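You operate a simulated robot arm through the tools that you are given. There is no shell and no other tool. Be economical: measure what you need, move in short steps, check, and stop when the job is done.

You are at the controls of a simulated two-armed robot. One attempt, no reset.

Task
Give the wettest spot of the pad drier two bursts, till its display shows 60C.
Fine: read the grams; orange blower in that socket; red switch on, green button for each burst, let it finish; end switched off, blower in its black rest; keep off its hot steel end. Where these are worked on the way, their far stop is far enough and under half their travel is too little: red switch.

The check looks at the end state, three seconds after you hand in, the way a careful person would. Anything else that was tipped, shoved, dropped, spilled or broken makes it a failure.

Robot
Two 7-joint arms with fingered hands on one trunk, on a base that drives. Base frame: it is fixed to the floor where the robot stands at the start and does not move with it; the origin is under the middle of the robot, x ahead of it, y to its left, z up; the surface under the hand at the start is at about z = 760. Lengths are in mm, angles in rad, forces in N, time in s.
The left shoulder is at the start at [70, 172, 1202], the right one opposite. Places, roughly: black rest's pocket [900, 0, 800]; red switch [700, 0, 800]; spot eight display [1100, 200, 1000]; spot five display [1200, 600, 1000]; spot four display [1100, 200, 1100]; spot one display [1200, 600, 1100]; spot seven display [1100, 400, 1000]; spot six display [1200, 500, 1000]; spot three display [1100, 300, 1100]; spot two display [1200, 500, 1100]. Payload 5 kg a hand.
The tool frame of a hand sits at the grasp point between the pads (the TCP): z along the fingers, y along the line on which they close. The tips reach 43 mm beyond it. Largest opening 144 mm; the body of the gripper starts 50 mm behind the TCP. The gripper is a hand of 5 fingers: y runs from the thumb to the fingers, the wrist lies at [-21, -124, -221] in the tool frame, and closing takes about 1.5 s.
Orientation is told as [roll, pitch, yaw] about the base's x, y, z axes, in that order, counted from this pose: with the fingers straight down and the wrist toward the robot, the tool's x, y and z point along [0, 1, 0], [1, 0, 0] and [0, 0, -1] of the base frame.

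Tools
- The arms move only by the tool send_rows. It takes "left_steps", "right_steps" or both (then of equal length, played together; a hand with none holds still); each is a list that holds one entry, the list of rows, each a list of 7 numbers: the shift along the tool's x, y, z in m, then the turn, a rotation vector about the tool's x, y, z in rad, then the opening, from 0 (shut) to 1 (fully open). In form: [[[dx, dy, dz, wx, wy, wz, fingers], ...]]. A call has 1 to 20 rows; each row is the pose to reach, as a shift and turn from the pose commanded when the call began, along the tool's axes at that moment. Each row takes 0.2 s and may step no farther than 50 mm and 0.15 rad from the row before; otherwise, or with a gripper value out of range, the whole call is refused. Where a pose cannot be reached the arm comes as near as it can. A force on the tool above 50 N (or 10 N above the force at the start of the call, whichever is more), or a blocked arm, ends the call early, and 0.2 s more pass. Each finger travels about 45 mm/s and halts on what it meets, pressing with about 25 N; the grip force reading is that of the motor and also rises with nothing between the fingers. The clock runs only during rows and for 0.2 s after the last one: add rows that repeat a pose to give the fingers time. It gives the time, the measured TCP pose, the force on the tool (base axes), the opening and the grip force at its end, in the units of the frame above (readings bear some noise), with the torque about the TCP (base axes, N m) and any sound that the robot's microphone picked up.
- Cameras (640 x 400 px; columns grow to the right, rows downward): "scene" is now at [135.3, 23.2, 1435]; the picture's right is [0.29, -0.96, 0.00], its down [-0.57, -0.17, -0.80] and it looks along [0.77, 0.23, -0.59] (base axes); focal length 275 px, centre (320, 200). "left" rides on the left gripper at [-86, -108, -168] in its tool frame; the picture's right is [-0.80, -0.28, 0.53], its down [0.54, -0.73, 0.42] and it looks along [0.27, 0.63, 0.73] (tool axes); focal length 275 px, centre (320, 200). "right" rides on the right gripper at [86, -109, -168] in its tool frame; the picture's right is [-0.80, 0.28, -0.53], its down [-0.54, -0.73, 0.42] and it looks along [-0.27, 0.63, 0.73] (tool axes); focal length 275 px, centre (320, 200). There is no depth. A picture from a camera that has moved, and an enlarged one, comes with that camera's place and axes in the base frame and with its lens.
- snapshot(camera): a new picture of that camera. It takes no simulated time.
- move_column(by): slides the trunk up (or, below 0, down) by that many mm; the arms and the scene camera ride with it, the base frame stays. It gives what a move gives, with no picture.
- roll_base(legs): drives the robot by 1 to 6 legs, each [ahead, left, turn to the left] in mm, mm and rad, along the robot's own axes; the way and the turn of a leg run together, so that a leg with both is an arc; at most 1500 mm and 3.142 rad a leg. The arms and the cameras ride along, it lands a little off, and it stops where it bumps. It gives what a move gives.
- grasp_type(shape, hand): the hand has 5 fingers and takes this shape, open, in about a second: jaw (thumb against the fingers, like two jaws); tri (thumb and two fingers); tip (a fingertip pinch); poke (one finger out to press); point (the index stretched); flat (the hand flat); cup (the hand cupped); fist (a fist). The gripper value then closes the fingers along that shape, each until it touches; the sizes above hold for jaw. It gives what a move gives, with no picture.
- turn_head(pan, tilt): turns the head with the scene camera to pan (to the left, within 1.501 rad either way) and tilt (down, from -0.506 to 1.204), counted from straight ahead of the robot. It gives what a move gives.
- enlarge(camera, box): a new picture of the part [left, top, right, bottom] of that camera's present view, enlarged. It takes no simulated time.
- sign_off(): hands the job in; it is judged then, once.

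Work in short steps. Places have to be worked out from the pictures, the camera data and where the tool is seen: move nearer, look again, correct. Check each grasp and each placing, and mend what went wrong. You have 120 turns and 92 pictures in all, those below and enlarged ones among them. Open the grippers and draw the arms clear of the work before you hand the job in, unless the task says otherwise; then end with one line.

The tools are called after "Request:" as name(argument=value, ...) on one line, values as JSON. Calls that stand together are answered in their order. send_rows: Moves the arms, as the interface text tells. Its arguments: {"type":"object","properties":{"left_steps":{"type":"array","items":{"type":"array","items":{"type":"array","items":{"type":"number"}}}},"right_steps":{"type":"array","items":{"type":"array","items":{"type":"array","items":{"type":"number"}}}}},"required":[]} The other tools are called the same way: move_column (by) slides the trunk up or down; grasp_type (shape, hand) gives the hand a shape; roll_base (legs) drives the base; turn_head (pan, tilt) turns the head that bears the scene camera; snapshot (camera) takes a picture; enlarge (camera, box) takes an enlarged picture of a part of a camera's view; sign_off () hands the job in.

At the start:

```text
time_s: 0.0
left_ee_pos: [557.5, 604.6, 1110.6]
left_orientation: [0.001, 0.0, 0.0]
left_ft_force: [0.2, 1.2, -0.2]
left_wrist_torque: [0.01, -0.02, 0.0]
left_finger_gap: 143.8
left_grip_force: 0.1
left_shape: jaw
right_ee_pos: [846.2, -6.0, 1100.7]
right_orientation: [-0.001, 0.001, -0.001]
right_ft_force: [-0.4, -0.9, -0.1]
right_wrist_torque: [-0.02, 0.03, -0.02]
right_finger_gap: 143.6
right_grip_force: 0.1
right_shape: jaw
trunk travel left (down, up): [-300.0, 640.0]
robot x, y, heading: [2.3, 1.2, 0.005]
head pan, tilt: [0.291, 0.635]
```

scene: 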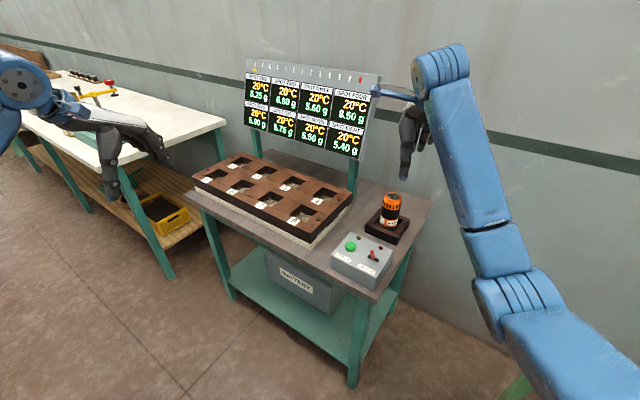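
right: 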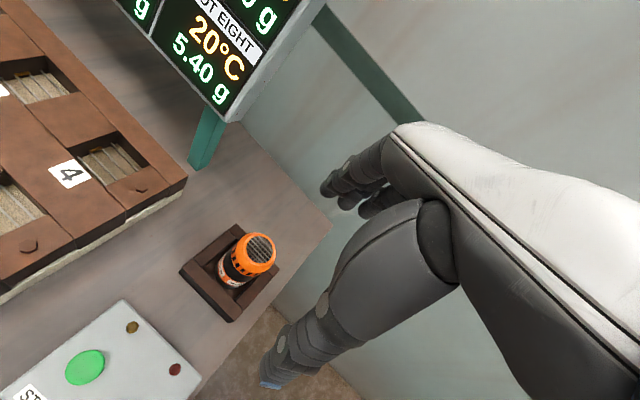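
left: 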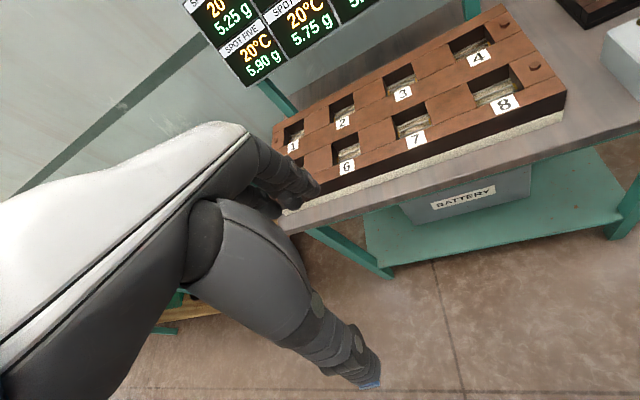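

I start by reading the displays and looking closely at the panel and sockets.

Request:
enlarge(camera="scene", box=[235, 50, 385, 165])

Request:
enlarge(camera="scene", box=[180, 140, 440, 310])

Request:
enlarge(camera="scene", box=[320, 180, 420, 290])

```text
3.48 times, centred on (310, 108) of scene
camera zoom: at [135.3, 23.2, 1435.0], right [0.29, -0.96, 0.0], down [-0.57, -0.17, -0.8], along [0.77, 0.23, -0.59], focal length 956 px, centre (355, 522)
```

zoom: 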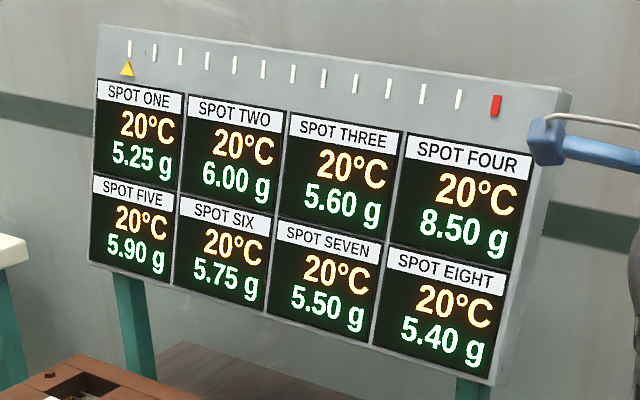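

```text
2.35 times, centred on (310, 225) of scene
camera zoom: at [135.3, 23.2, 1435.0], right [0.29, -0.96, 0.0], down [-0.57, -0.17, -0.8], along [0.77, 0.23, -0.59], focal length 647 px, centre (344, 141)
```

zoom: 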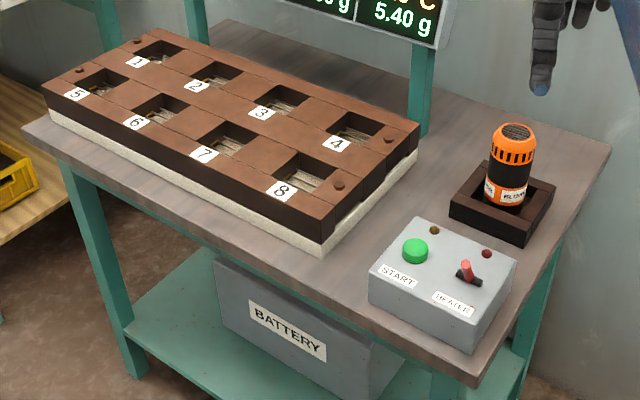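

```text
3.64 times, centred on (370, 235) of scene
camera zoom: at [135.3, 23.2, 1435.0], right [0.29, -0.96, 0.0], down [-0.57, -0.17, -0.8], along [0.77, 0.23, -0.59], focal length 999 px, centre (138, 73)
```

zoom: 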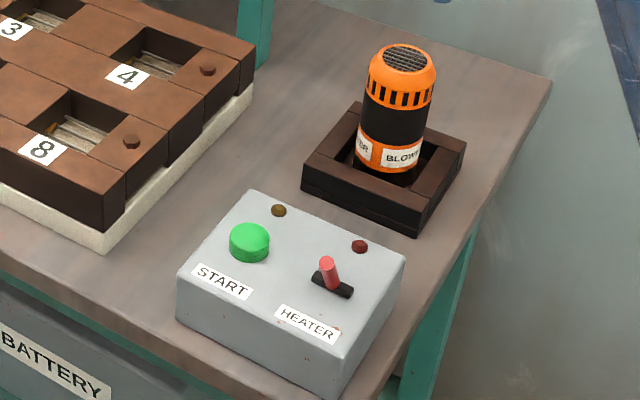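

Spot four is wettest, at 8.50 g. The table is turned about 18° to the right of me, so I'll draw the right hand back a bit. Then I'll square up to the table and shift left so the right hand reaches everything.

Request:
send_rows(right_steps=[[[0, -0.05, 0, 0, 0, 0, 1], [0, -0.1, 0, 0, 0, 0, 1], [0, -0.13, 0, 0, 0, 0, 1], [0, -0.13, 0, 0, 0, 0, 1]]])

Request:
roll_base(legs=[[0, 0, -0.31], [0, 480, 0]])

Request:
turn_head(pan=-0.1, tilt=0.75)

Request:
snapshot(camera="scene")

Request:
snapshot(camera="right")

```text
time_s: 1.0
left_ee_pos: [557.6, 605.7, 1111.8]
left_orientation: [0.0, -0.002, -0.001]
left_ft_force: [-0.4, -0.2, 0.1]
left_wrist_torque: [-0.02, 0.01, 0.0]
left_finger_gap: 143.4
left_grip_force: 0.1
left_shape: jaw
right_ee_pos: [715.2, -6.2, 1099.4]
right_orientation: [-0.001, -0.001, 0.0]
right_ft_force: [0.9, 0.4, 0.5]
right_wrist_torque: [0.0, 0.0, -0.02]
right_finger_gap: 143.9
right_grip_force: 0.0
right_shape: jaw
trunk travel left (down, up): [-300.0, 640.0]
robot x, y, heading: [1.2, -1.3, -0.004]
head pan, tilt: [0.291, 0.635]
```

```text
time_s: 4.8
left_ee_pos: [856.9, 862.6, 1111.2]
left_orientation: [-0.002, 0.0, -0.308]
left_ft_force: [-0.4, -0.6, -0.6]
left_wrist_torque: [-0.01, 0.03, 0.01]
left_finger_gap: 144.1
left_grip_force: 0.1
left_shape: jaw
right_ee_pos: [823.4, 233.7, 1099.8]
right_orientation: [0.001, 0.0, -0.307]
right_ft_force: [0.1, 0.1, -0.2]
right_wrist_torque: [0.01, 0.03, 0.03]
right_finger_gap: 144.1
right_grip_force: 0.1
right_shape: jaw
trunk travel left (down, up): [-300.0, 640.0]
robot x, y, heading: [148.0, 453.0, -0.304]
head pan, tilt: [0.291, 0.635]
```

```text
time_s: 5.7
left_ee_pos: [857.8, 862.3, 1111.0]
left_orientation: [-0.001, -0.001, -0.306]
left_ft_force: [-0.3, 0.1, 0.2]
left_wrist_torque: [0.02, 0.01, 0.01]
left_finger_gap: 143.6
left_grip_force: 0.0
left_shape: jaw
right_ee_pos: [823.5, 233.8, 1099.0]
right_orientation: [0.0, 0.001, -0.307]
right_ft_force: [1.2, -0.7, -0.9]
right_wrist_torque: [0.01, 0.02, -0.04]
right_finger_gap: 143.7
right_grip_force: 0.1
right_shape: jaw
trunk travel left (down, up): [-300.0, 640.0]
robot x, y, heading: [144.0, 455.2, -0.308]
head pan, tilt: [-0.099, 0.75]
```

```text
85 pictures are left
camera scene: at [269.5, 404.7, 1425.2], right [-0.39, -0.92, 0.0], down [-0.63, 0.27, -0.73], along [0.67, -0.29, -0.68], focal length 275 px, centre (320, 200)
```

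scene: 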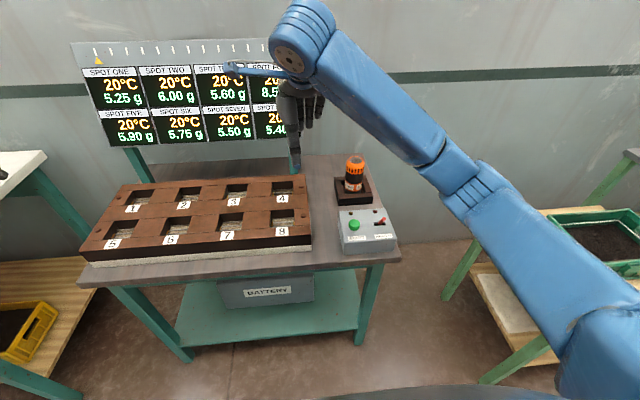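

```text
84 pictures are left
camera right: at [746.8, 347.3, 1267.3], right [0.03, -0.84, 0.53], down [-0.86, -0.3, -0.42], along [0.52, -0.44, -0.73], focal length 275 px, centre (320, 200)
```

right: 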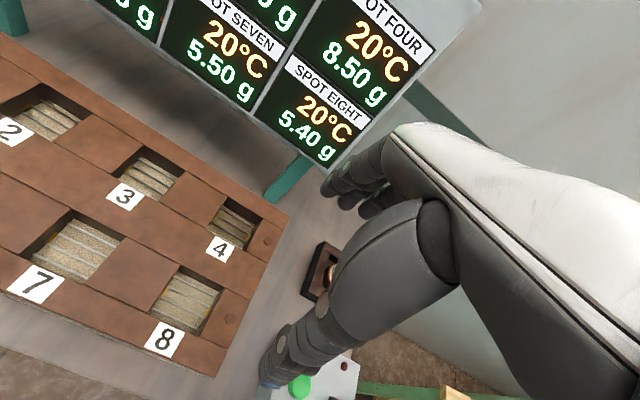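

The robot is now square to the table. I'll enlarge to localise the blower, the rest, socket 4 and the controls.

Request:
enlarge(camera="scene", box=[325, 145, 405, 255])

Request:
enlarge(camera="scene", box=[215, 160, 320, 250])

```text
3.64 times, centred on (365, 200) of scene
camera zoom: at [269.5, 404.7, 1425.2], right [-0.39, -0.92, 0.0], down [-0.63, 0.27, -0.73], along [0.67, -0.29, -0.68], focal length 999 px, centre (156, 200)
```

zoom: 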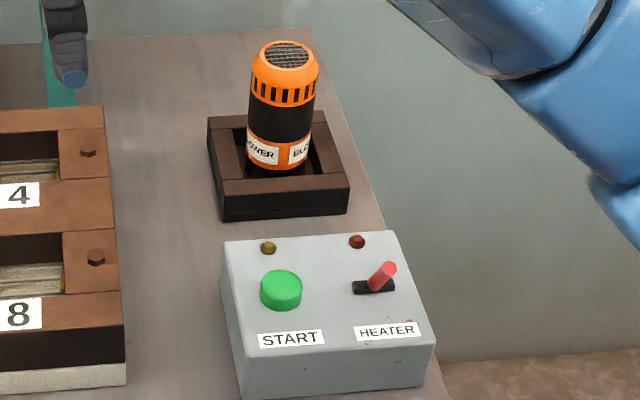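

```text
4.44 times, centred on (268, 205) of scene
camera zoom: at [269.5, 404.7, 1425.2], right [-0.39, -0.92, 0.0], down [-0.63, 0.27, -0.73], along [0.67, -0.29, -0.68], focal length 1222 px, centre (553, 178)
```

zoom: 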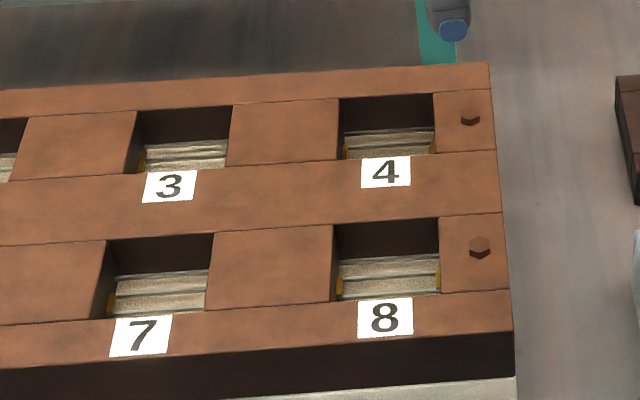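

The lean of the switch lever isn't clear, so I'll look closer.

Request:
enlarge(camera="scene", box=[360, 205, 400, 230])

Request:
send_rows(right_steps=[[[-0.05, 0, 0, 0, 0, 0, 1], [-0.1, 0, 0, 0, 0, 0, 1], [-0.15, 0, 0, 0, 0, 0, 1], [-0.2, 0, 0, 0, 0, 0, 1], [-0.22, 0.04, 0, 0, 0, 0, 1], [-0.22, 0.04, 0, 0, 0, 0, 1]]])

Request:
snapshot(camera="right")

Request:
snapshot(camera="scene")

```text
16.00 times, centred on (380, 218) of scene
camera zoom: at [269.5, 404.7, 1425.2], right [-0.39, -0.92, 0.0], down [-0.63, 0.27, -0.73], along [0.67, -0.29, -0.68], focal length 4397 px, centre (-640, -80)
```

zoom: 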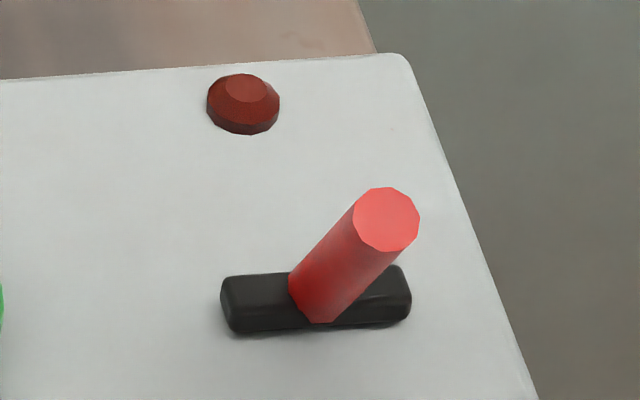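

```text
time_s: 7.1
left_ee_pos: [855.7, 861.5, 1111.2]
left_orientation: [0.0, 0.002, -0.306]
left_ft_force: [-0.6, -0.9, 0.9]
left_wrist_torque: [-0.01, -0.03, 0.01]
left_finger_gap: 143.6
left_grip_force: 0.1
left_shape: jaw
right_ee_pos: [794.6, 10.2, 1098.6]
right_orientation: [-0.001, 0.003, -0.307]
right_ft_force: [0.1, -0.3, 0.2]
right_wrist_torque: [-0.02, -0.08, -0.02]
right_finger_gap: 143.8
right_grip_force: 0.1
right_shape: jaw
trunk travel left (down, up): [-300.0, 640.0]
robot x, y, heading: [147.0, 454.7, -0.303]
head pan, tilt: [-0.099, 0.75]
```

```text
80 pictures are left
camera right: at [717.2, 123.7, 1266.4], right [0.03, -0.84, 0.53], down [-0.86, -0.3, -0.42], along [0.52, -0.44, -0.73], focal length 275 px, centre (320, 200)
```

right: 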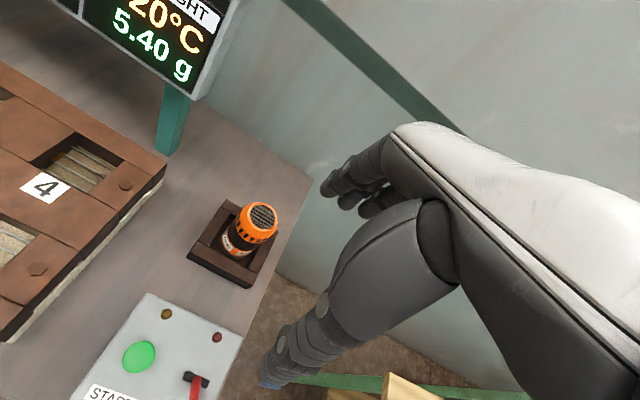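

```text
79 pictures are left
camera scene: at [268.5, 404.9, 1425.3], right [-0.4, -0.92, 0.0], down [-0.63, 0.27, -0.73], along [0.67, -0.29, -0.68], focal length 275 px, centre (320, 200)
```

scene: 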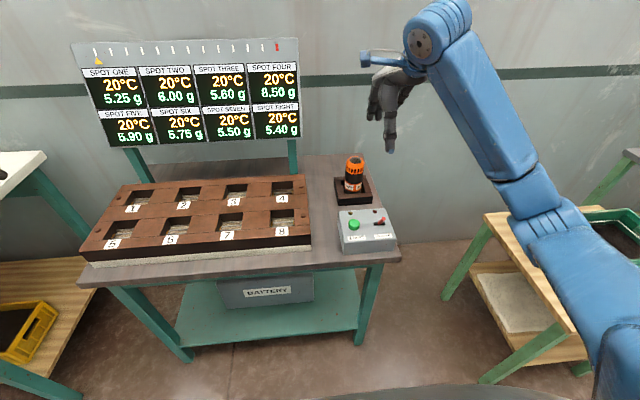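

Request:
enlarge(camera="right", box=[100, 290, 260, 400])

```text
3.64 times, centred on (180, 345) of right
camera zoom: at [717.2, 123.7, 1266.4], right [0.03, -0.84, 0.53], down [-0.86, -0.3, -0.42], along [0.52, -0.44, -0.73], focal length 1001 px, centre (829, -327)
```

zoom: 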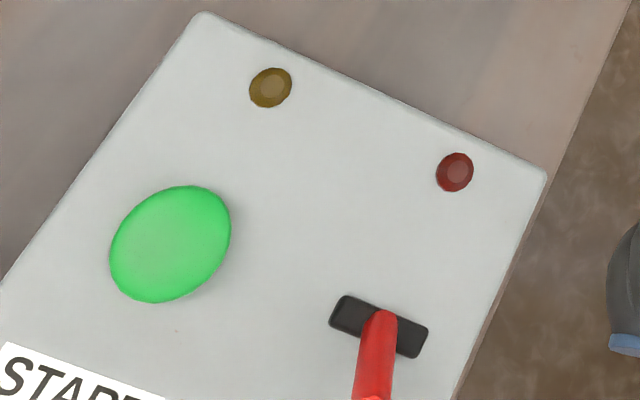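

Triangulation gives:
- Lever base about (699,29,822), leaning toward me, so off is near and on is away.
- Button about (719,103,835).
- Blower top about (901,6,916).

I'll move the right hand above the blower.

Request:
send_rows(right_steps=[[[0.014, 0.045, 0, 0, 0, 0, 1], [0.028, 0.09, 0, 0, 0, 0, 1], [0.028, 0.1025, 0.04, 0, 0, 0, 1], [0.028, 0.1025, 0.08, 0, 0, 0, 1], [0.028, 0.1025, 0.1, 0, 0, 0, 1], [0.028, 0.1025, 0.1, 0, 0, 0, 1]]])

Request:
snapshot(camera="right")

Request:
enlarge(camera="scene", box=[300, 80, 440, 220])

```text
time_s: 8.5
left_ee_pos: [857.1, 862.7, 1109.9]
left_orientation: [-0.002, 0.0, -0.308]
left_ft_force: [0.7, 1.0, -0.3]
left_wrist_torque: [0.03, 0.02, 0.03]
left_finger_gap: 143.9
left_grip_force: 0.0
left_shape: jaw
right_ee_pos: [902.8, 7.6, 998.8]
right_orientation: [0.0, 0.001, -0.309]
right_ft_force: [-0.8, 0.3, -0.9]
right_wrist_torque: [0.01, 0.04, -0.01]
right_finger_gap: 144.1
right_grip_force: 0.1
right_shape: jaw
trunk travel left (down, up): [-300.0, 640.0]
robot x, y, heading: [142.1, 457.7, -0.309]
head pan, tilt: [-0.099, 0.75]
```

```text
77 pictures are left
camera right: at [824.7, 122.0, 1166.5], right [0.03, -0.84, 0.53], down [-0.86, -0.3, -0.42], along [0.52, -0.44, -0.73], focal length 275 px, centre (320, 200)
```

right: 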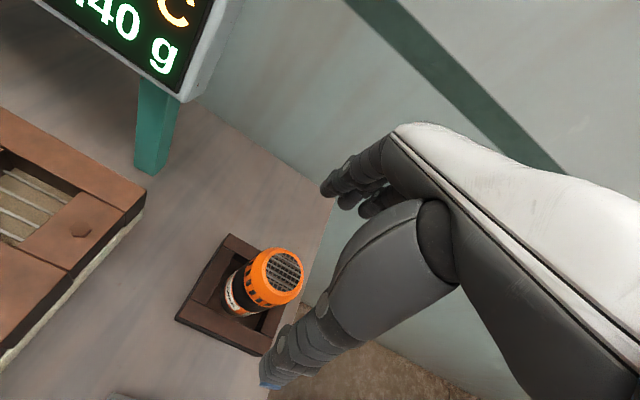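

```text
2.86 times, centred on (370, 150) of scene
camera zoom: at [269.6, 404.8, 1425.2], right [-0.39, -0.92, 0.0], down [-0.63, 0.27, -0.73], along [0.67, -0.29, -0.68], focal length 785 px, centre (177, 343)
```

zoom: 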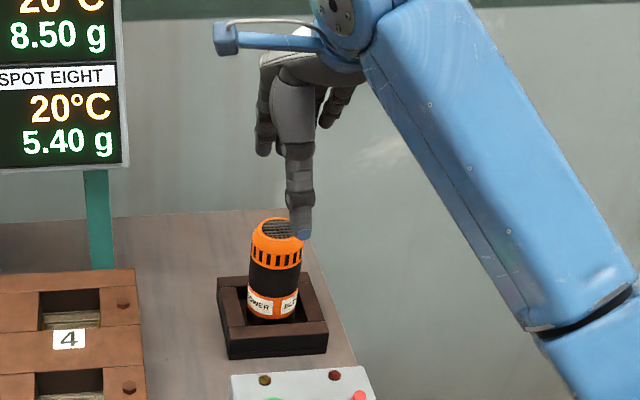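

The hand is aligned over the blower, so I descend to z≈880 with the fingers straddling its body.

Request:
send_rows(right_steps=[[[0, 0, 0.03, 0, 0, 0, 1], [0, 0, 0.06, 0, 0, 0, 1], [0, 0, 0.09, 0, 0, 0, 1], [0, 0, 0.118, 0, 0, 0, 1], [0, 0, 0.118, 0, 0, 0, 1]]])

Request:
snapshot(camera="right")

Request:
enlarge(camera="scene", box=[300, 80, 440, 220])

```text
time_s: 9.7
left_ee_pos: [857.1, 861.4, 1110.2]
left_orientation: [-0.001, 0.001, -0.308]
left_ft_force: [-0.5, -1.0, 0.1]
left_wrist_torque: [0.0, -0.05, 0.03]
left_finger_gap: 143.8
left_grip_force: 0.1
left_shape: jaw
right_ee_pos: [902.9, 6.3, 882.3]
right_orientation: [0.0, 0.001, -0.306]
right_ft_force: [0.3, 0.5, 0.5]
right_wrist_torque: [-0.02, -0.02, 0.02]
right_finger_gap: 144.0
right_grip_force: 0.1
right_shape: jaw
trunk travel left (down, up): [-300.0, 640.0]
robot x, y, heading: [143.4, 456.5, -0.311]
head pan, tilt: [-0.099, 0.75]
```

```text
75 pictures are left
camera right: at [825.6, 121.1, 1050.2], right [0.03, -0.84, 0.53], down [-0.86, -0.3, -0.42], along [0.52, -0.44, -0.73], focal length 275 px, centre (320, 200)
```

right: 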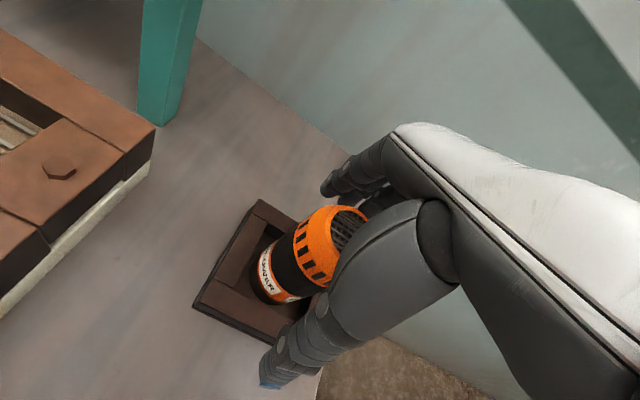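

```text
2.86 times, centred on (370, 150) of scene
camera zoom: at [269.3, 405.1, 1425.3], right [-0.39, -0.92, 0.0], down [-0.63, 0.27, -0.73], along [0.67, -0.29, -0.68], focal length 785 px, centre (177, 343)
```

zoom: 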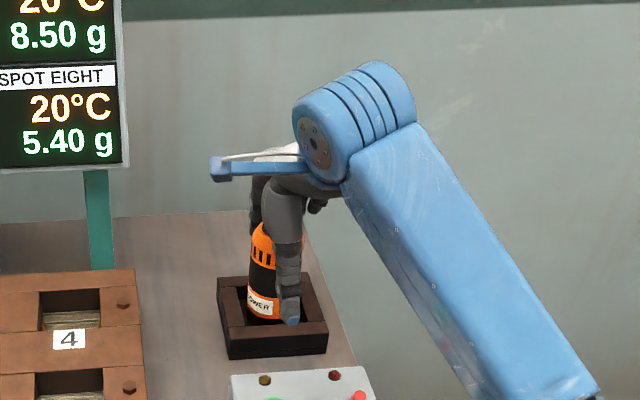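

No contact so far, so I close the hand on the body.

Request:
send_rows(right_steps=[[[0, 0, 0, 0, 0, 0, 0.7], [0, 0, 0, 0, 0, 0, 0.4], [0, 0, 0, 0, 0, 0, 0.2], [0, 0, 0, 0, 0, 0, 0.1], [0, 0, 0, 0, 0, 0, 0.1], [0, 0, 0, 0, 0, 0, 0.1], [0, 0, 0, 0, 0, 0, 0.1], [0, 0, 0, 0, 0, 0, 0.1], [0, 0, 0, 0, 0, 0, 0.1], [0, 0, 0, 0, 0, 0, 0.1]]])

Request:
snapshot(camera="right")

```text
time_s: 11.9
left_ee_pos: [856.5, 862.0, 1110.9]
left_orientation: [0.001, -0.001, -0.307]
left_ft_force: [0.8, 0.3, -0.4]
left_wrist_torque: [-0.02, 0.02, 0.04]
left_finger_gap: 143.8
left_grip_force: 0.0
left_shape: jaw
right_ee_pos: [902.8, 6.0, 883.4]
right_orientation: [-0.001, 0.0, -0.308]
right_ft_force: [-1.3, 1.1, -0.1]
right_wrist_torque: [0.03, 0.08, -0.02]
right_finger_gap: 52.4
right_grip_force: 25.3
right_shape: jaw
trunk travel left (down, up): [-300.0, 640.0]
robot x, y, heading: [145.8, 456.2, -0.309]
head pan, tilt: [-0.099, 0.75]
```

```text
73 pictures are left
camera right: at [825.8, 121.0, 1049.9], right [0.03, -0.84, 0.53], down [-0.86, -0.3, -0.42], along [0.52, -0.44, -0.73], focal length 275 px, centre (320, 200)
```

right: 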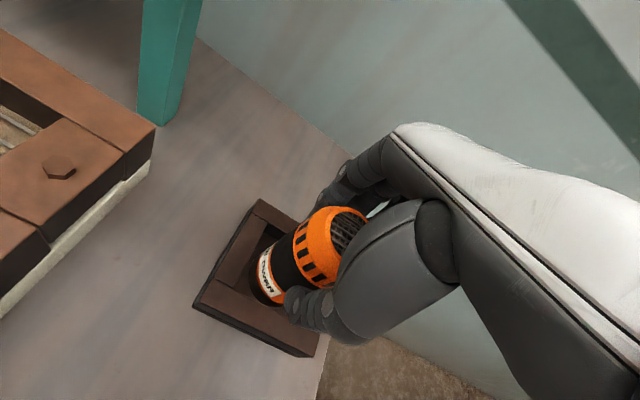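

The blower is gripped at a 52 mm gap. I lift it straight up.

Request:
send_rows(right_steps=[[[0, 0, -0.03, 0, 0, 0, 0.1], [0, 0, -0.06, 0, 0, 0, 0.1], [0, 0, -0.09, 0, 0, 0, 0.1], [0, 0, -0.12, 0, 0, 0, 0.1], [0, 0, -0.15, 0, 0, 0, 0.1], [0, 0, -0.17, 0, 0, 0, 0.1], [0, 0, -0.17, 0, 0, 0, 0.1]]])

Request:
snapshot(camera="right")

Request:
enlarge(camera="scene", box=[260, 70, 440, 210])

```text
time_s: 13.5
left_ee_pos: [858.3, 861.5, 1109.9]
left_orientation: [0.001, 0.001, -0.307]
left_ft_force: [0.0, -0.3, 0.1]
left_wrist_torque: [-0.01, 0.01, 0.01]
left_finger_gap: 143.6
left_grip_force: 0.1
left_shape: jaw
right_ee_pos: [903.7, 8.6, 1052.8]
right_orientation: [0.0, 0.003, -0.306]
right_ft_force: [0.1, 0.5, -6.4]
right_wrist_torque: [0.03, 0.05, 0.0]
right_finger_gap: 52.0
right_grip_force: 25.0
right_shape: jaw
trunk travel left (down, up): [-300.0, 640.0]
robot x, y, heading: [142.6, 453.8, -0.306]
head pan, tilt: [-0.099, 0.75]
```

```text
72 pictures are left
camera right: at [827.3, 121.5, 1219.5], right [0.03, -0.85, 0.53], down [-0.86, -0.3, -0.42], along [0.52, -0.44, -0.73], focal length 275 px, centre (320, 200)
```

right: 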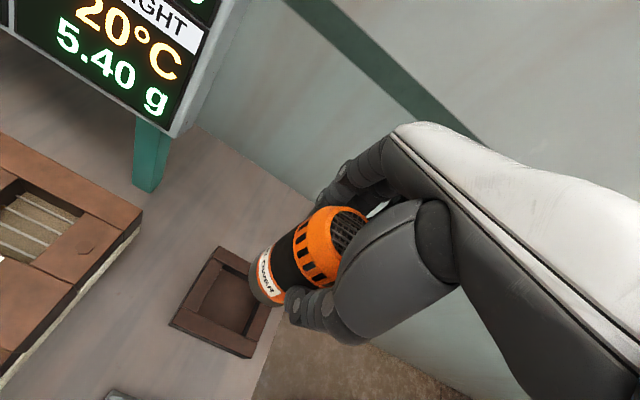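

```text
2.86 times, centred on (350, 140) of scene
camera zoom: at [270.4, 404.1, 1425.1], right [-0.39, -0.92, 0.0], down [-0.63, 0.27, -0.73], along [0.67, -0.29, -0.68], focal length 785 px, centre (234, 371)
```

zoom: 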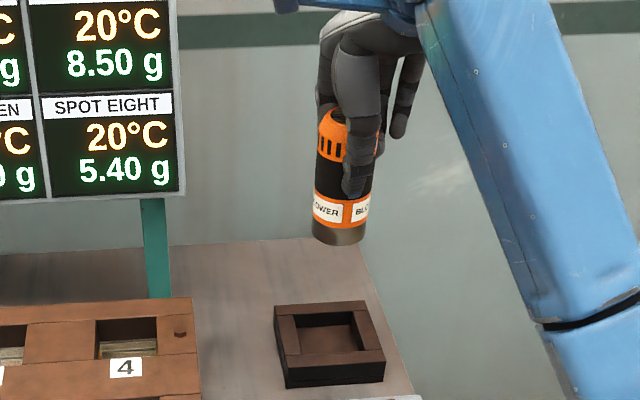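

The blower hangs straight, with its bottom about 105 mm below the TCP. I estimate socket 4 at (943,245) with the pad top at about 842, so I carry it over at height.

Request:
send_rows(right_steps=[[[0.04, -0.01, 0, 0, 0, 0, 0.1], [0.08, -0.02, 0, 0, 0, 0, 0.1], [0.12, -0.0335, 0, 0, 0, 0, 0.1], [0.16, -0.0335, 0, 0, 0, 0, 0.1], [0.2, -0.0335, 0, 0, 0, 0, 0.1], [0.237, -0.0335, 0, 0, 0, 0, 0.1], [0.237, -0.0335, 0.03, 0, 0, 0, 0.1], [0.237, -0.0335, 0.06, 0, 0, 0, 0.1], [0.237, -0.0335, 0.06, 0, 0, 0, 0.1]]])

Request:
snapshot(camera="right")

Request:
enlarge(camera="scene", box=[230, 110, 330, 210])

Request:
snapshot(camera="left")

```text
time_s: 15.5
left_ee_pos: [857.2, 863.1, 1110.1]
left_orientation: [-0.001, 0.001, -0.305]
left_ft_force: [0.7, 0.6, 0.2]
left_wrist_torque: [-0.02, 0.03, 0.02]
left_finger_gap: 143.5
left_grip_force: 0.0
left_shape: jaw
right_ee_pos: [943.2, 245.6, 992.1]
right_orientation: [-0.001, 0.0, -0.306]
right_ft_force: [-0.6, -0.5, -6.2]
right_wrist_torque: [-0.01, 0.06, 0.04]
right_finger_gap: 51.8
right_grip_force: 24.9
right_shape: jaw
trunk travel left (down, up): [-300.0, 640.0]
robot x, y, heading: [145.9, 453.4, -0.304]
head pan, tilt: [-0.099, 0.75]
```

```text
70 pictures are left
camera right: at [863.9, 359.2, 1159.5], right [0.03, -0.84, 0.53], down [-0.86, -0.3, -0.42], along [0.52, -0.44, -0.73], focal length 275 px, centre (320, 200)
```

right: 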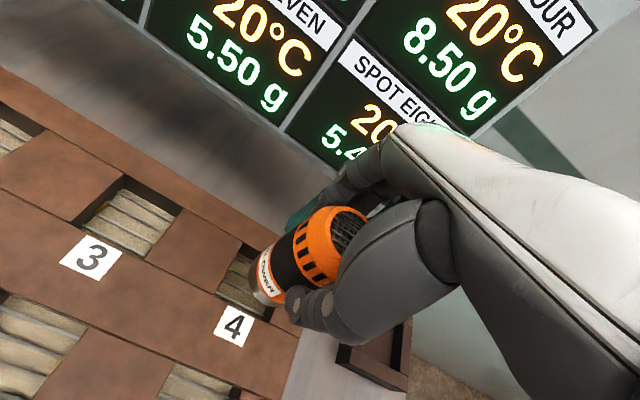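

```text
4.00 times, centred on (280, 160) of scene
camera zoom: at [270.0, 405.0, 1425.2], right [-0.39, -0.92, 0.0], down [-0.63, 0.27, -0.73], along [0.67, -0.29, -0.68], focal length 1099 px, centre (480, 360)
```

zoom: 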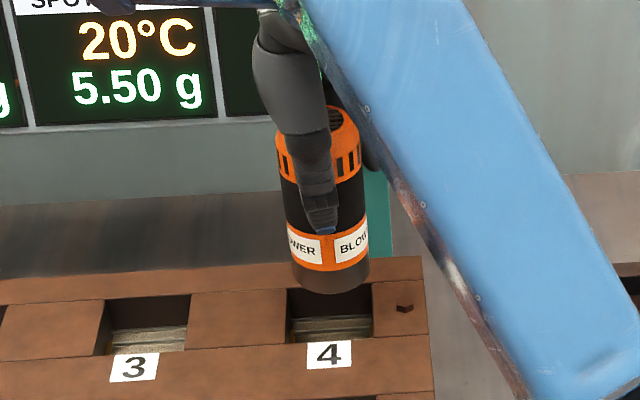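

```text
68 pictures are left
camera left: at [728.4, 814.0, 1279.0], right [-0.51, -0.67, -0.53], down [-0.53, 0.74, -0.42], along [0.68, 0.07, -0.73], focal length 275 px, centre (320, 200)
```

left: 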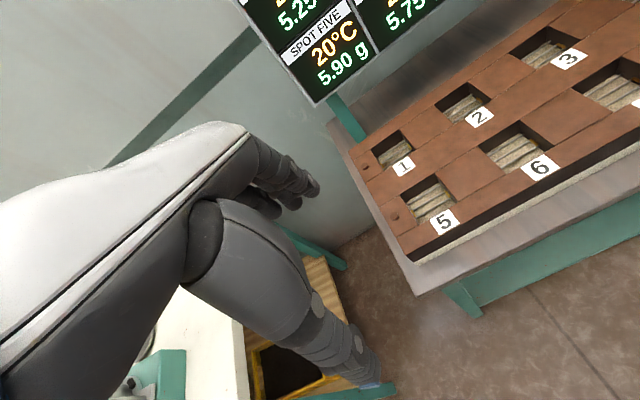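

The steel is about 63 mm wide and the opening about 69 mm. After parallax correction I'm roughly 5 mm too far right. I'll shift left 5 mm, lower to about 15 mm above the pad and zoom in closely.

Request:
send_rows(right_steps=[[[0.005, 0, 0.01, 0, 0, 0, 0.1], [0.005, 0, 0.022, 0, 0, 0, 0.1], [0.005, 0, 0.022, 0, 0, 0, 0.1]]])

Request:
enlarge(camera="scene", box=[255, 155, 315, 205])

Request:
enlarge(camera="right", box=[160, 210, 360, 360])

```text
time_s: 16.3
left_ee_pos: [857.4, 862.0, 1110.6]
left_orientation: [0.0, 0.0, -0.308]
left_ft_force: [0.3, -0.6, 0.6]
left_wrist_torque: [0.0, -0.01, 0.01]
left_finger_gap: 143.8
left_grip_force: 0.0
left_shape: jaw
right_ee_pos: [944.6, 249.2, 970.4]
right_orientation: [0.001, 0.001, -0.309]
right_ft_force: [0.2, 0.2, -6.1]
right_wrist_torque: [0.01, 0.03, 0.0]
right_finger_gap: 52.2
right_grip_force: 24.8
right_shape: jaw
trunk travel left (down, up): [-300.0, 640.0]
robot x, y, heading: [144.4, 454.6, -0.305]
head pan, tilt: [-0.099, 0.75]
```

```text
8.00 times, centred on (285, 180) of scene
camera zoom: at [270.2, 404.9, 1425.1], right [-0.39, -0.92, 0.0], down [-0.63, 0.27, -0.73], along [0.67, -0.29, -0.68], focal length 2199 px, centre (600, 360)
```

zoom: 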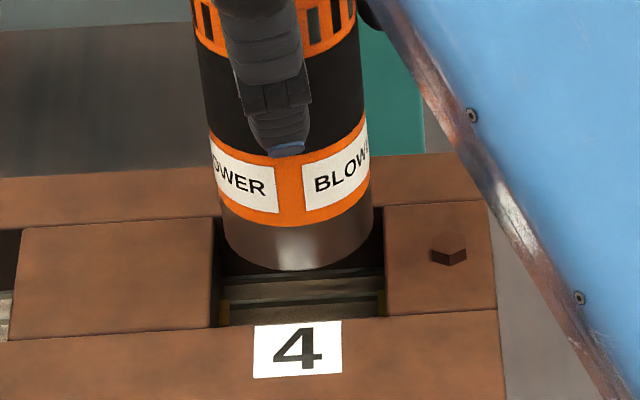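

```text
2.67 times, centred on (260, 285) of right
camera zoom: at [866.3, 362.6, 1137.3], right [0.03, -0.84, 0.53], down [-0.86, -0.3, -0.42], along [0.52, -0.44, -0.73], focal length 734 px, centre (480, -27)
```

zoom: 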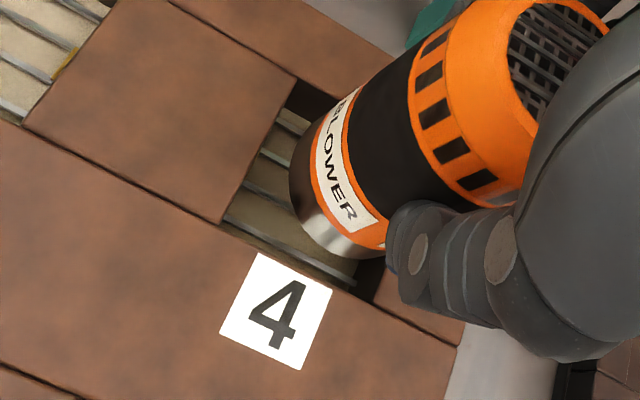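

I'm nearly centred, with about 2 mm more to go left and the depth looking right. I lower another 18 mm and check again.

Request:
send_rows(right_steps=[[[0.0015, 0, 0.01, 0, 0, 0, 0.1], [0.0015, 0, 0.018, 0, 0, 0, 0.1], [0.0015, 0, 0.018, 0, 0, 0, 0.1]]])

Request:
enlarge(camera="scene", box=[255, 155, 315, 205])

Request:
enlarge(camera="right", box=[160, 210, 360, 360])

```text
time_s: 17.1
left_ee_pos: [858.1, 862.7, 1110.9]
left_orientation: [-0.002, 0.002, -0.307]
left_ft_force: [-0.2, -0.2, 0.1]
left_wrist_torque: [-0.02, 0.0, 0.0]
left_finger_gap: 143.8
left_grip_force: 0.0
left_shape: jaw
right_ee_pos: [942.3, 249.8, 951.0]
right_orientation: [-0.001, 0.002, -0.307]
right_ft_force: [-0.2, 0.7, -6.2]
right_wrist_torque: [0.03, -0.03, 0.01]
right_finger_gap: 52.0
right_grip_force: 25.5
right_shape: jaw
trunk travel left (down, up): [-300.0, 640.0]
robot x, y, heading: [143.0, 455.8, -0.304]
head pan, tilt: [-0.099, 0.75]
```

```text
8.00 times, centred on (285, 180) of scene
camera zoom: at [270.2, 404.7, 1425.1], right [-0.39, -0.92, 0.0], down [-0.63, 0.27, -0.73], along [0.67, -0.29, -0.68], focal length 2199 px, centre (600, 360)
```

zoom: 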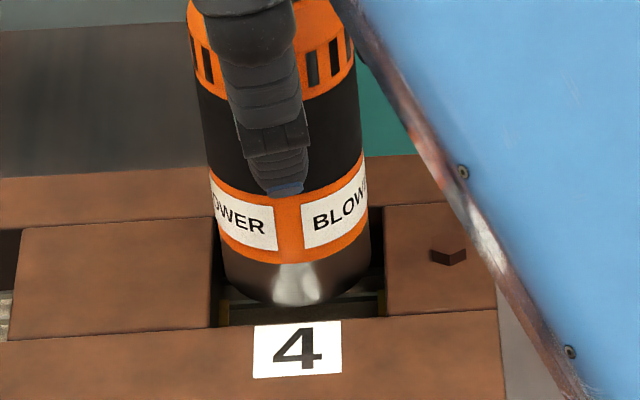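

```text
2.67 times, centred on (260, 285) of right
camera zoom: at [866.6, 364.6, 1118.8], right [0.03, -0.84, 0.53], down [-0.86, -0.3, -0.42], along [0.52, -0.44, -0.73], focal length 734 px, centre (480, -27)
```

zoom: 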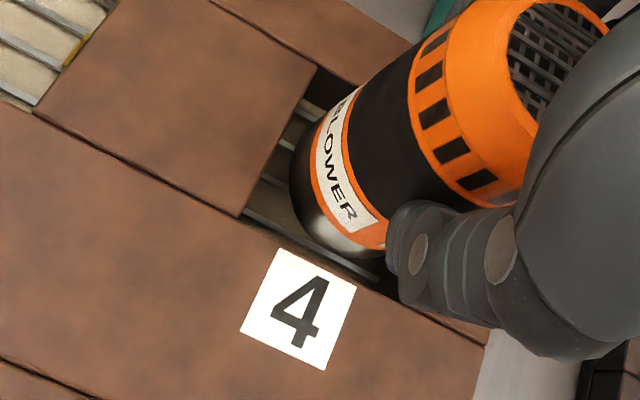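

It's centred over the opening, so I lower it gently and watch the force.

Request:
send_rows(right_steps=[[[0, 0, 0.008, 0, 0, 0, 0.1], [0, 0, 0.016, 0, 0, 0, 0.1], [0, 0, 0.024, 0, 0, 0, 0.1], [0, 0, 0.024, 0, 0, 0, 0.1]]])

Request:
enlarge(camera="scene", box=[255, 155, 315, 205])

```text
time_s: 18.1
left_ee_pos: [858.4, 862.2, 1110.7]
left_orientation: [0.0, 0.001, -0.308]
left_ft_force: [0.3, 0.4, -0.9]
left_wrist_torque: [-0.01, -0.02, -0.02]
left_finger_gap: 143.7
left_grip_force: 0.1
left_shape: jaw
right_ee_pos: [944.6, 249.1, 928.3]
right_orientation: [-0.001, 0.001, -0.305]
right_ft_force: [-0.7, -0.7, -5.6]
right_wrist_torque: [-0.01, 0.01, -0.01]
right_finger_gap: 52.0
right_grip_force: 25.3
right_shape: jaw
trunk travel left (down, up): [-300.0, 640.0]
robot x, y, heading: [144.2, 451.5, -0.307]
head pan, tilt: [-0.099, 0.75]
```

```text
8.00 times, centred on (285, 180) of scene
camera zoom: at [270.2, 404.8, 1425.1], right [-0.39, -0.92, 0.0], down [-0.63, 0.27, -0.73], along [0.67, -0.29, -0.68], focal length 2199 px, centre (600, 360)
```

zoom: 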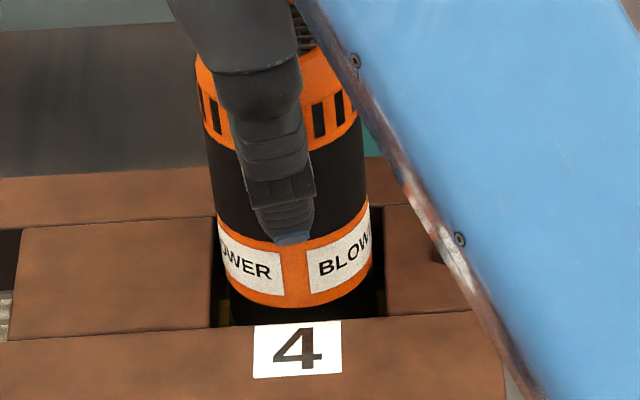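

It's entering freely, so I continue down in small steps to the seat.

Request:
send_rows(right_steps=[[[0, 0, 0.006, 0, 0, 0, 0.1], [0, 0, 0.012, 0, 0, 0, 0.1], [0, 0, 0.018, 0, 0, 0, 0.1], [0, 0, 0.022, 0, 0, 0, 0.1], [0, 0, 0.022, 0, 0, 0, 0.1]]])

Request:
enlarge(camera="scene", box=[255, 155, 315, 205])

```text
time_s: 19.3
left_ee_pos: [855.2, 863.4, 1112.0]
left_orientation: [-0.002, -0.001, -0.306]
left_ft_force: [0.9, -0.3, 0.7]
left_wrist_torque: [-0.02, 0.0, -0.03]
left_finger_gap: 143.5
left_grip_force: 0.1
left_shape: jaw
right_ee_pos: [942.6, 250.0, 909.6]
right_orientation: [0.0, -0.003, -0.307]
right_ft_force: [3.4, -1.0, 28.2]
right_wrist_torque: [-0.12, -0.4, 0.06]
right_finger_gap: 55.1
right_grip_force: 24.7
right_shape: jaw
trunk travel left (down, up): [-300.0, 640.0]
robot x, y, heading: [144.5, 454.6, -0.308]
head pan, tilt: [-0.099, 0.75]
```

```text
8.00 times, centred on (285, 180) of scene
camera zoom: at [266.5, 405.7, 1425.5], right [-0.39, -0.92, 0.0], down [-0.63, 0.27, -0.73], along [0.67, -0.29, -0.68], focal length 2199 px, centre (600, 360)
```

zoom: 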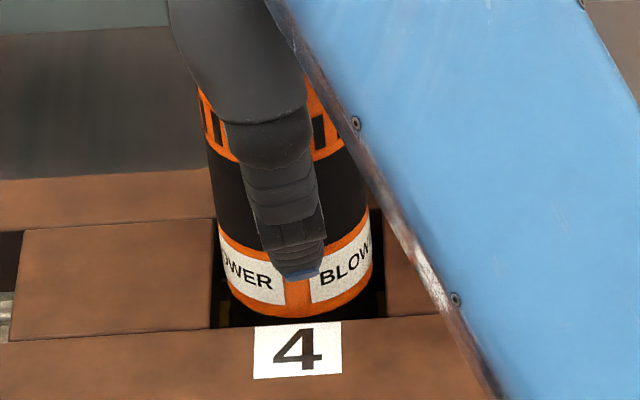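

It's seated, pressing at 28 N. I ease up 4 mm, open the hand and withdraw straight up.

Request:
send_rows(right_steps=[[[0, 0, -0.004, 0, 0, 0, 0.1], [0, 0, -0.004, 0, 0, 0, 0.4], [0, 0, -0.004, 0, 0, 0, 0.7], [0, 0, -0.004, 0, 0, 0, 1], [0, 0, -0.004, 0, 0, 0, 1], [0, 0, -0.004, 0, 0, 0, 1], [0, 0, -0.004, 0, 0, 0, 1], [0, 0, -0.004, 0, 0, 0, 1], [0, 0, -0.004, 0, 0, 0, 1], [0, 0, -0.004, 0, 0, 0, 1]]])

Request:
snapshot(camera="right")

Request:
enlarge(camera="scene", box=[240, 110, 330, 205])

```text
time_s: 21.5
left_ee_pos: [857.3, 861.8, 1109.3]
left_orientation: [0.0, 0.001, -0.308]
left_ft_force: [0.2, 0.1, -1.0]
left_wrist_torque: [-0.02, 0.02, -0.02]
left_finger_gap: 143.5
left_grip_force: 0.1
left_shape: jaw
right_ee_pos: [944.4, 249.1, 911.4]
right_orientation: [0.0, 0.001, -0.306]
right_ft_force: [-0.2, 0.5, -1.1]
right_wrist_torque: [0.0, 0.02, 0.0]
right_finger_gap: 143.5
right_grip_force: 0.0
right_shape: jaw
trunk travel left (down, up): [-300.0, 640.0]
robot x, y, heading: [146.2, 455.1, -0.308]
head pan, tilt: [-0.099, 0.75]
```

```text
61 pictures are left
camera right: at [866.5, 363.6, 1077.4], right [0.03, -0.84, 0.53], down [-0.86, -0.3, -0.42], along [0.52, -0.44, -0.73], focal length 275 px, centre (320, 200)
```

right: 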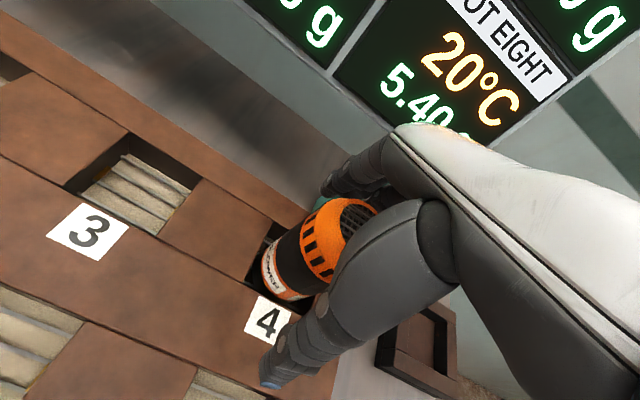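

```text
4.21 times, centred on (285, 158) of scene
camera zoom: at [269.7, 404.9, 1425.2], right [-0.39, -0.92, 0.0], down [-0.63, 0.27, -0.73], along [0.67, -0.29, -0.68], focal length 1157 px, centre (467, 379)
```

zoom: 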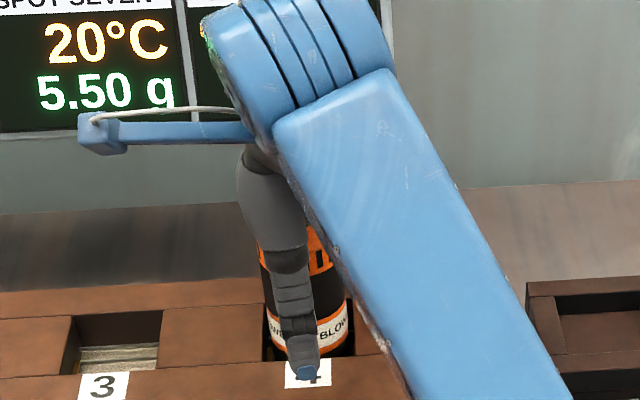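

The blower stands alone in socket 4. I raise the hand, move over near the switch and take the poke shape.

Request:
send_rows(right_steps=[[[0, 0, -0.04, 0, 0, 0, 1], [0, 0, -0.08, 0, 0, 0, 1], [0, 0, -0.12, 0, 0, 0, 1], [0, 0, -0.15, 0, 0, 0, 1], [-0.03, -0.03, -0.15, 0, 0, 0, 1], [-0.06, -0.06, -0.15, 0, 0, 0, 1], [-0.09, -0.09, -0.15, 0, 0, 0, 1], [-0.12, -0.12, -0.15, 0, 0, 0, 1], [-0.15, -0.15, -0.15, 0, 0, 0, 1], [-0.18, -0.18, -0.15, 0, 0, 0, 1], [-0.21, -0.205, -0.15, 0, 0, 0, 1], [-0.25, -0.215, -0.15, 0, 0, 0, 1], [-0.286, -0.228, -0.15, 0, 0, 0, 1], [-0.286, -0.228, -0.12, 0, 0, 0, 1], [-0.286, -0.228, -0.12, 0, 0, 0, 1]]])

Request:
grasp_type(shape="poke", hand="right")

Request:
snapshot(camera="scene")

Request:
snapshot(camera="right")

```text
time_s: 24.1
left_ee_pos: [857.3, 862.2, 1110.5]
left_orientation: [0.001, 0.002, -0.308]
left_ft_force: [0.1, 0.0, 0.4]
left_wrist_torque: [0.03, 0.01, 0.0]
left_finger_gap: 143.8
left_grip_force: 0.0
left_shape: jaw
right_ee_pos: [709.1, 16.9, 1008.5]
right_orientation: [-0.115, -0.054, -0.388]
right_ft_force: [0.6, -0.4, -1.0]
right_wrist_torque: [0.01, 0.01, -0.02]
right_finger_gap: 143.9
right_grip_force: 0.0
right_shape: jaw
right hand out of reach, approached as far as the arm can: row 7, 8, 9, 10, 11, 12
trunk travel left (down, up): [-300.0, 640.0]
robot x, y, heading: [146.0, 454.1, -0.309]
head pan, tilt: [-0.099, 0.75]
stopped in row 12 (right hand): the arm was blocked; the commanded pose is now the measured one
```

```text
time_s: 25.0
left_ee_pos: [856.8, 862.5, 1110.7]
left_orientation: [-0.001, 0.0, -0.309]
left_ft_force: [-0.5, -0.1, 0.2]
left_wrist_torque: [-0.03, 0.06, -0.02]
left_finger_gap: 143.6
left_grip_force: 0.1
left_shape: jaw
right_ee_pos: [710.2, 18.9, 1006.9]
right_orientation: [-0.115, -0.051, -0.391]
right_ft_force: [-0.2, 0.0, -0.6]
right_wrist_torque: [0.02, 0.0, 0.0]
right_finger_gap: 0.1
right_grip_force: 0.0
right_shape: poke
trunk travel left (down, up): [-300.0, 640.0]
robot x, y, heading: [141.3, 452.5, -0.307]
head pan, tilt: [-0.099, 0.75]
```

```text
59 pictures are left
camera scene: at [269.5, 404.8, 1425.2], right [-0.4, -0.92, 0.0], down [-0.63, 0.27, -0.73], along [0.67, -0.29, -0.68], focal length 275 px, centre (320, 200)
```

scene: 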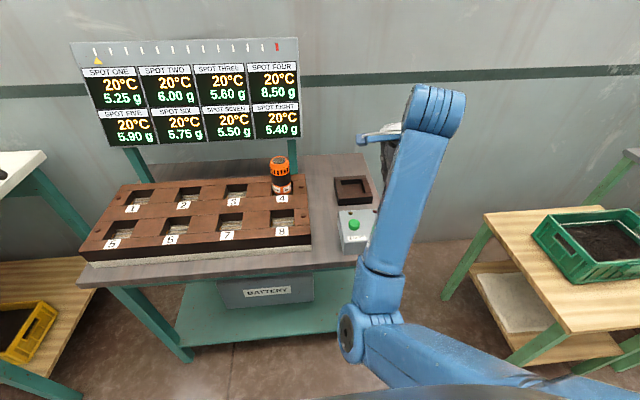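

```text
58 pictures are left
camera right: at [642.0, 158.2, 1157.4], right [-0.04, -0.77, 0.64], down [-0.88, -0.28, -0.4], along [0.48, -0.57, -0.66], focal length 275 px, centre (320, 200)
```

right: 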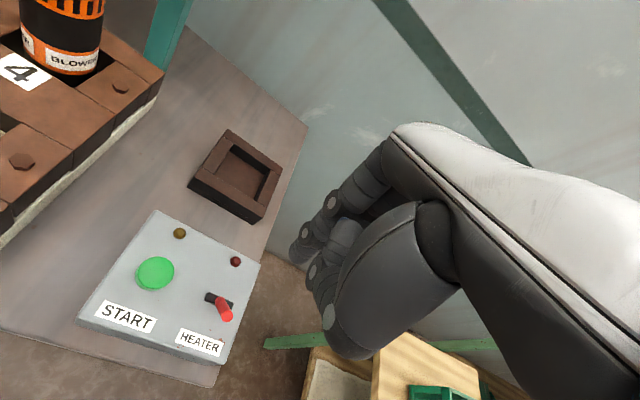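

The arm folded too tightly at that height. I'll raise the trunk 200 mm for room and restore the orientation, then see where the poke finger points.

Request:
move_column(by=200)

Request:
send_rows(right_steps=[[[0, -0.01, 0.04, 0.025, 0.055, -0.04, 0], [0, -0.03, 0.08, 0.051, 0.115, -0.084, 0], [0, -0.06, 0.12, 0.051, 0.115, -0.084, 0], [0, -0.06, 0.16, 0.051, 0.115, -0.084, 0], [0, -0.06, 0.2, 0.051, 0.115, -0.084, 0], [0, -0.06, 0.2, 0.051, 0.115, -0.084, 0], [0, -0.06, 0.2, 0.051, 0.115, -0.084, 0]]])

Request:
snapshot(camera="right")

Request:
snapshot(camera="scene")

```text
time_s: 27.1
left_ee_pos: [857.6, 862.6, 1308.9]
left_orientation: [0.0, 0.003, -0.307]
left_ft_force: [-0.2, -0.1, 0.0]
left_wrist_torque: [-0.02, 0.0, -0.02]
left_finger_gap: 143.6
left_grip_force: 0.0
left_shape: jaw
right_ee_pos: [709.0, 19.5, 1206.4]
right_orientation: [-0.117, -0.05, -0.386]
right_ft_force: [1.1, 1.1, 0.0]
right_wrist_torque: [-0.01, 0.0, -0.02]
right_finger_gap: 0.0
right_grip_force: 0.0
right_shape: poke
trunk travel left (down, up): [-500.0, 440.0]
robot x, y, heading: [144.2, 454.9, -0.306]
head pan, tilt: [-0.099, 0.75]
```

```text
time_s: 28.8
left_ee_pos: [858.2, 862.6, 1311.1]
left_orientation: [-0.001, 0.0, -0.307]
left_ft_force: [0.5, -0.8, -0.3]
left_wrist_torque: [-0.04, 0.01, 0.01]
left_finger_gap: 144.0
left_grip_force: 0.0
left_shape: jaw
right_ee_pos: [655.9, 18.1, 1003.7]
right_orientation: [-0.003, 0.005, -0.305]
right_ft_force: [0.0, -0.1, 0.0]
right_wrist_torque: [0.01, -0.02, 0.03]
right_finger_gap: 0.0
right_grip_force: 0.0
right_shape: poke
trunk travel left (down, up): [-500.0, 440.0]
robot x, y, heading: [140.8, 452.2, -0.308]
head pan, tilt: [-0.099, 0.75]
```

```text
57 pictures are left
camera right: at [579.4, 131.5, 1171.5], right [0.03, -0.84, 0.53], down [-0.86, -0.3, -0.42], along [0.51, -0.44, -0.73], focal length 275 px, centre (320, 200)
```

right: 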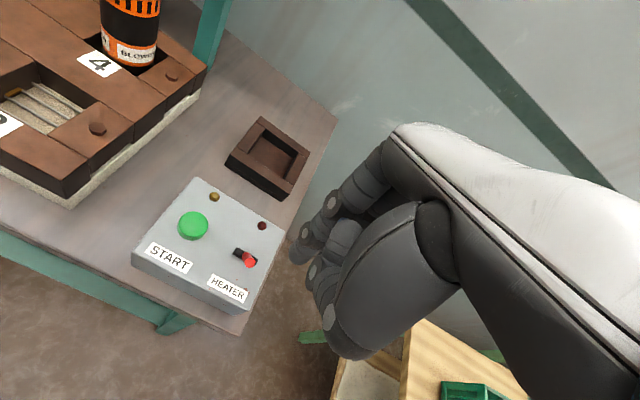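

```text
56 pictures are left
camera scene: at [270.1, 404.4, 1625.1], right [-0.4, -0.92, 0.0], down [-0.63, 0.27, -0.73], along [0.67, -0.29, -0.68], focal length 275 px, centre (320, 200)
```

scene: 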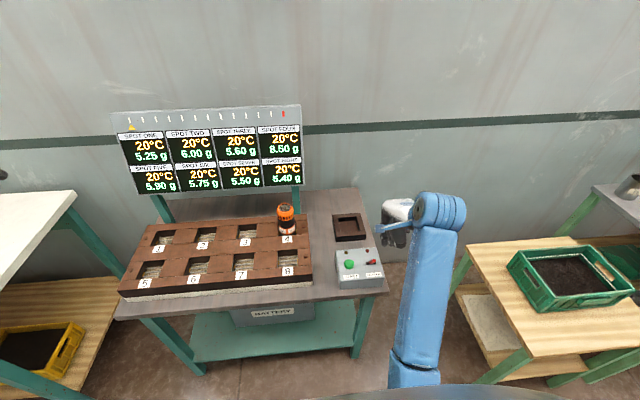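

Request:
enlarge(camera="right", box=[220, 120, 460, 380])

Request:
enlarge(camera="scene", box=[330, 180, 450, 300])

```text
1.54 times, centred on (340, 250) of right
camera zoom: at [579.4, 131.5, 1171.5], right [0.03, -0.84, 0.53], down [-0.86, -0.3, -0.42], along [0.51, -0.44, -0.73], focal length 424 px, centre (289, 123)
```

zoom: 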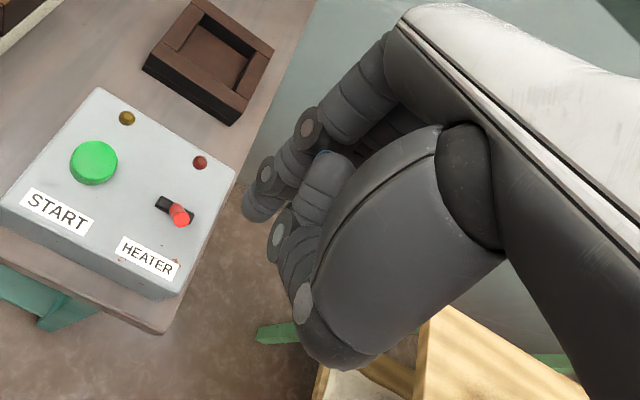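

```text
3.33 times, centred on (390, 240) of scene
camera zoom: at [270.1, 404.4, 1625.1], right [-0.4, -0.92, 0.0], down [-0.63, 0.27, -0.73], along [0.67, -0.29, -0.68], focal length 916 px, centre (87, 67)
```

zoom: 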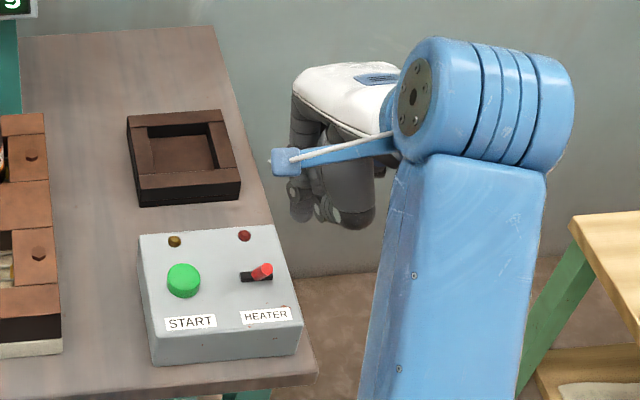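

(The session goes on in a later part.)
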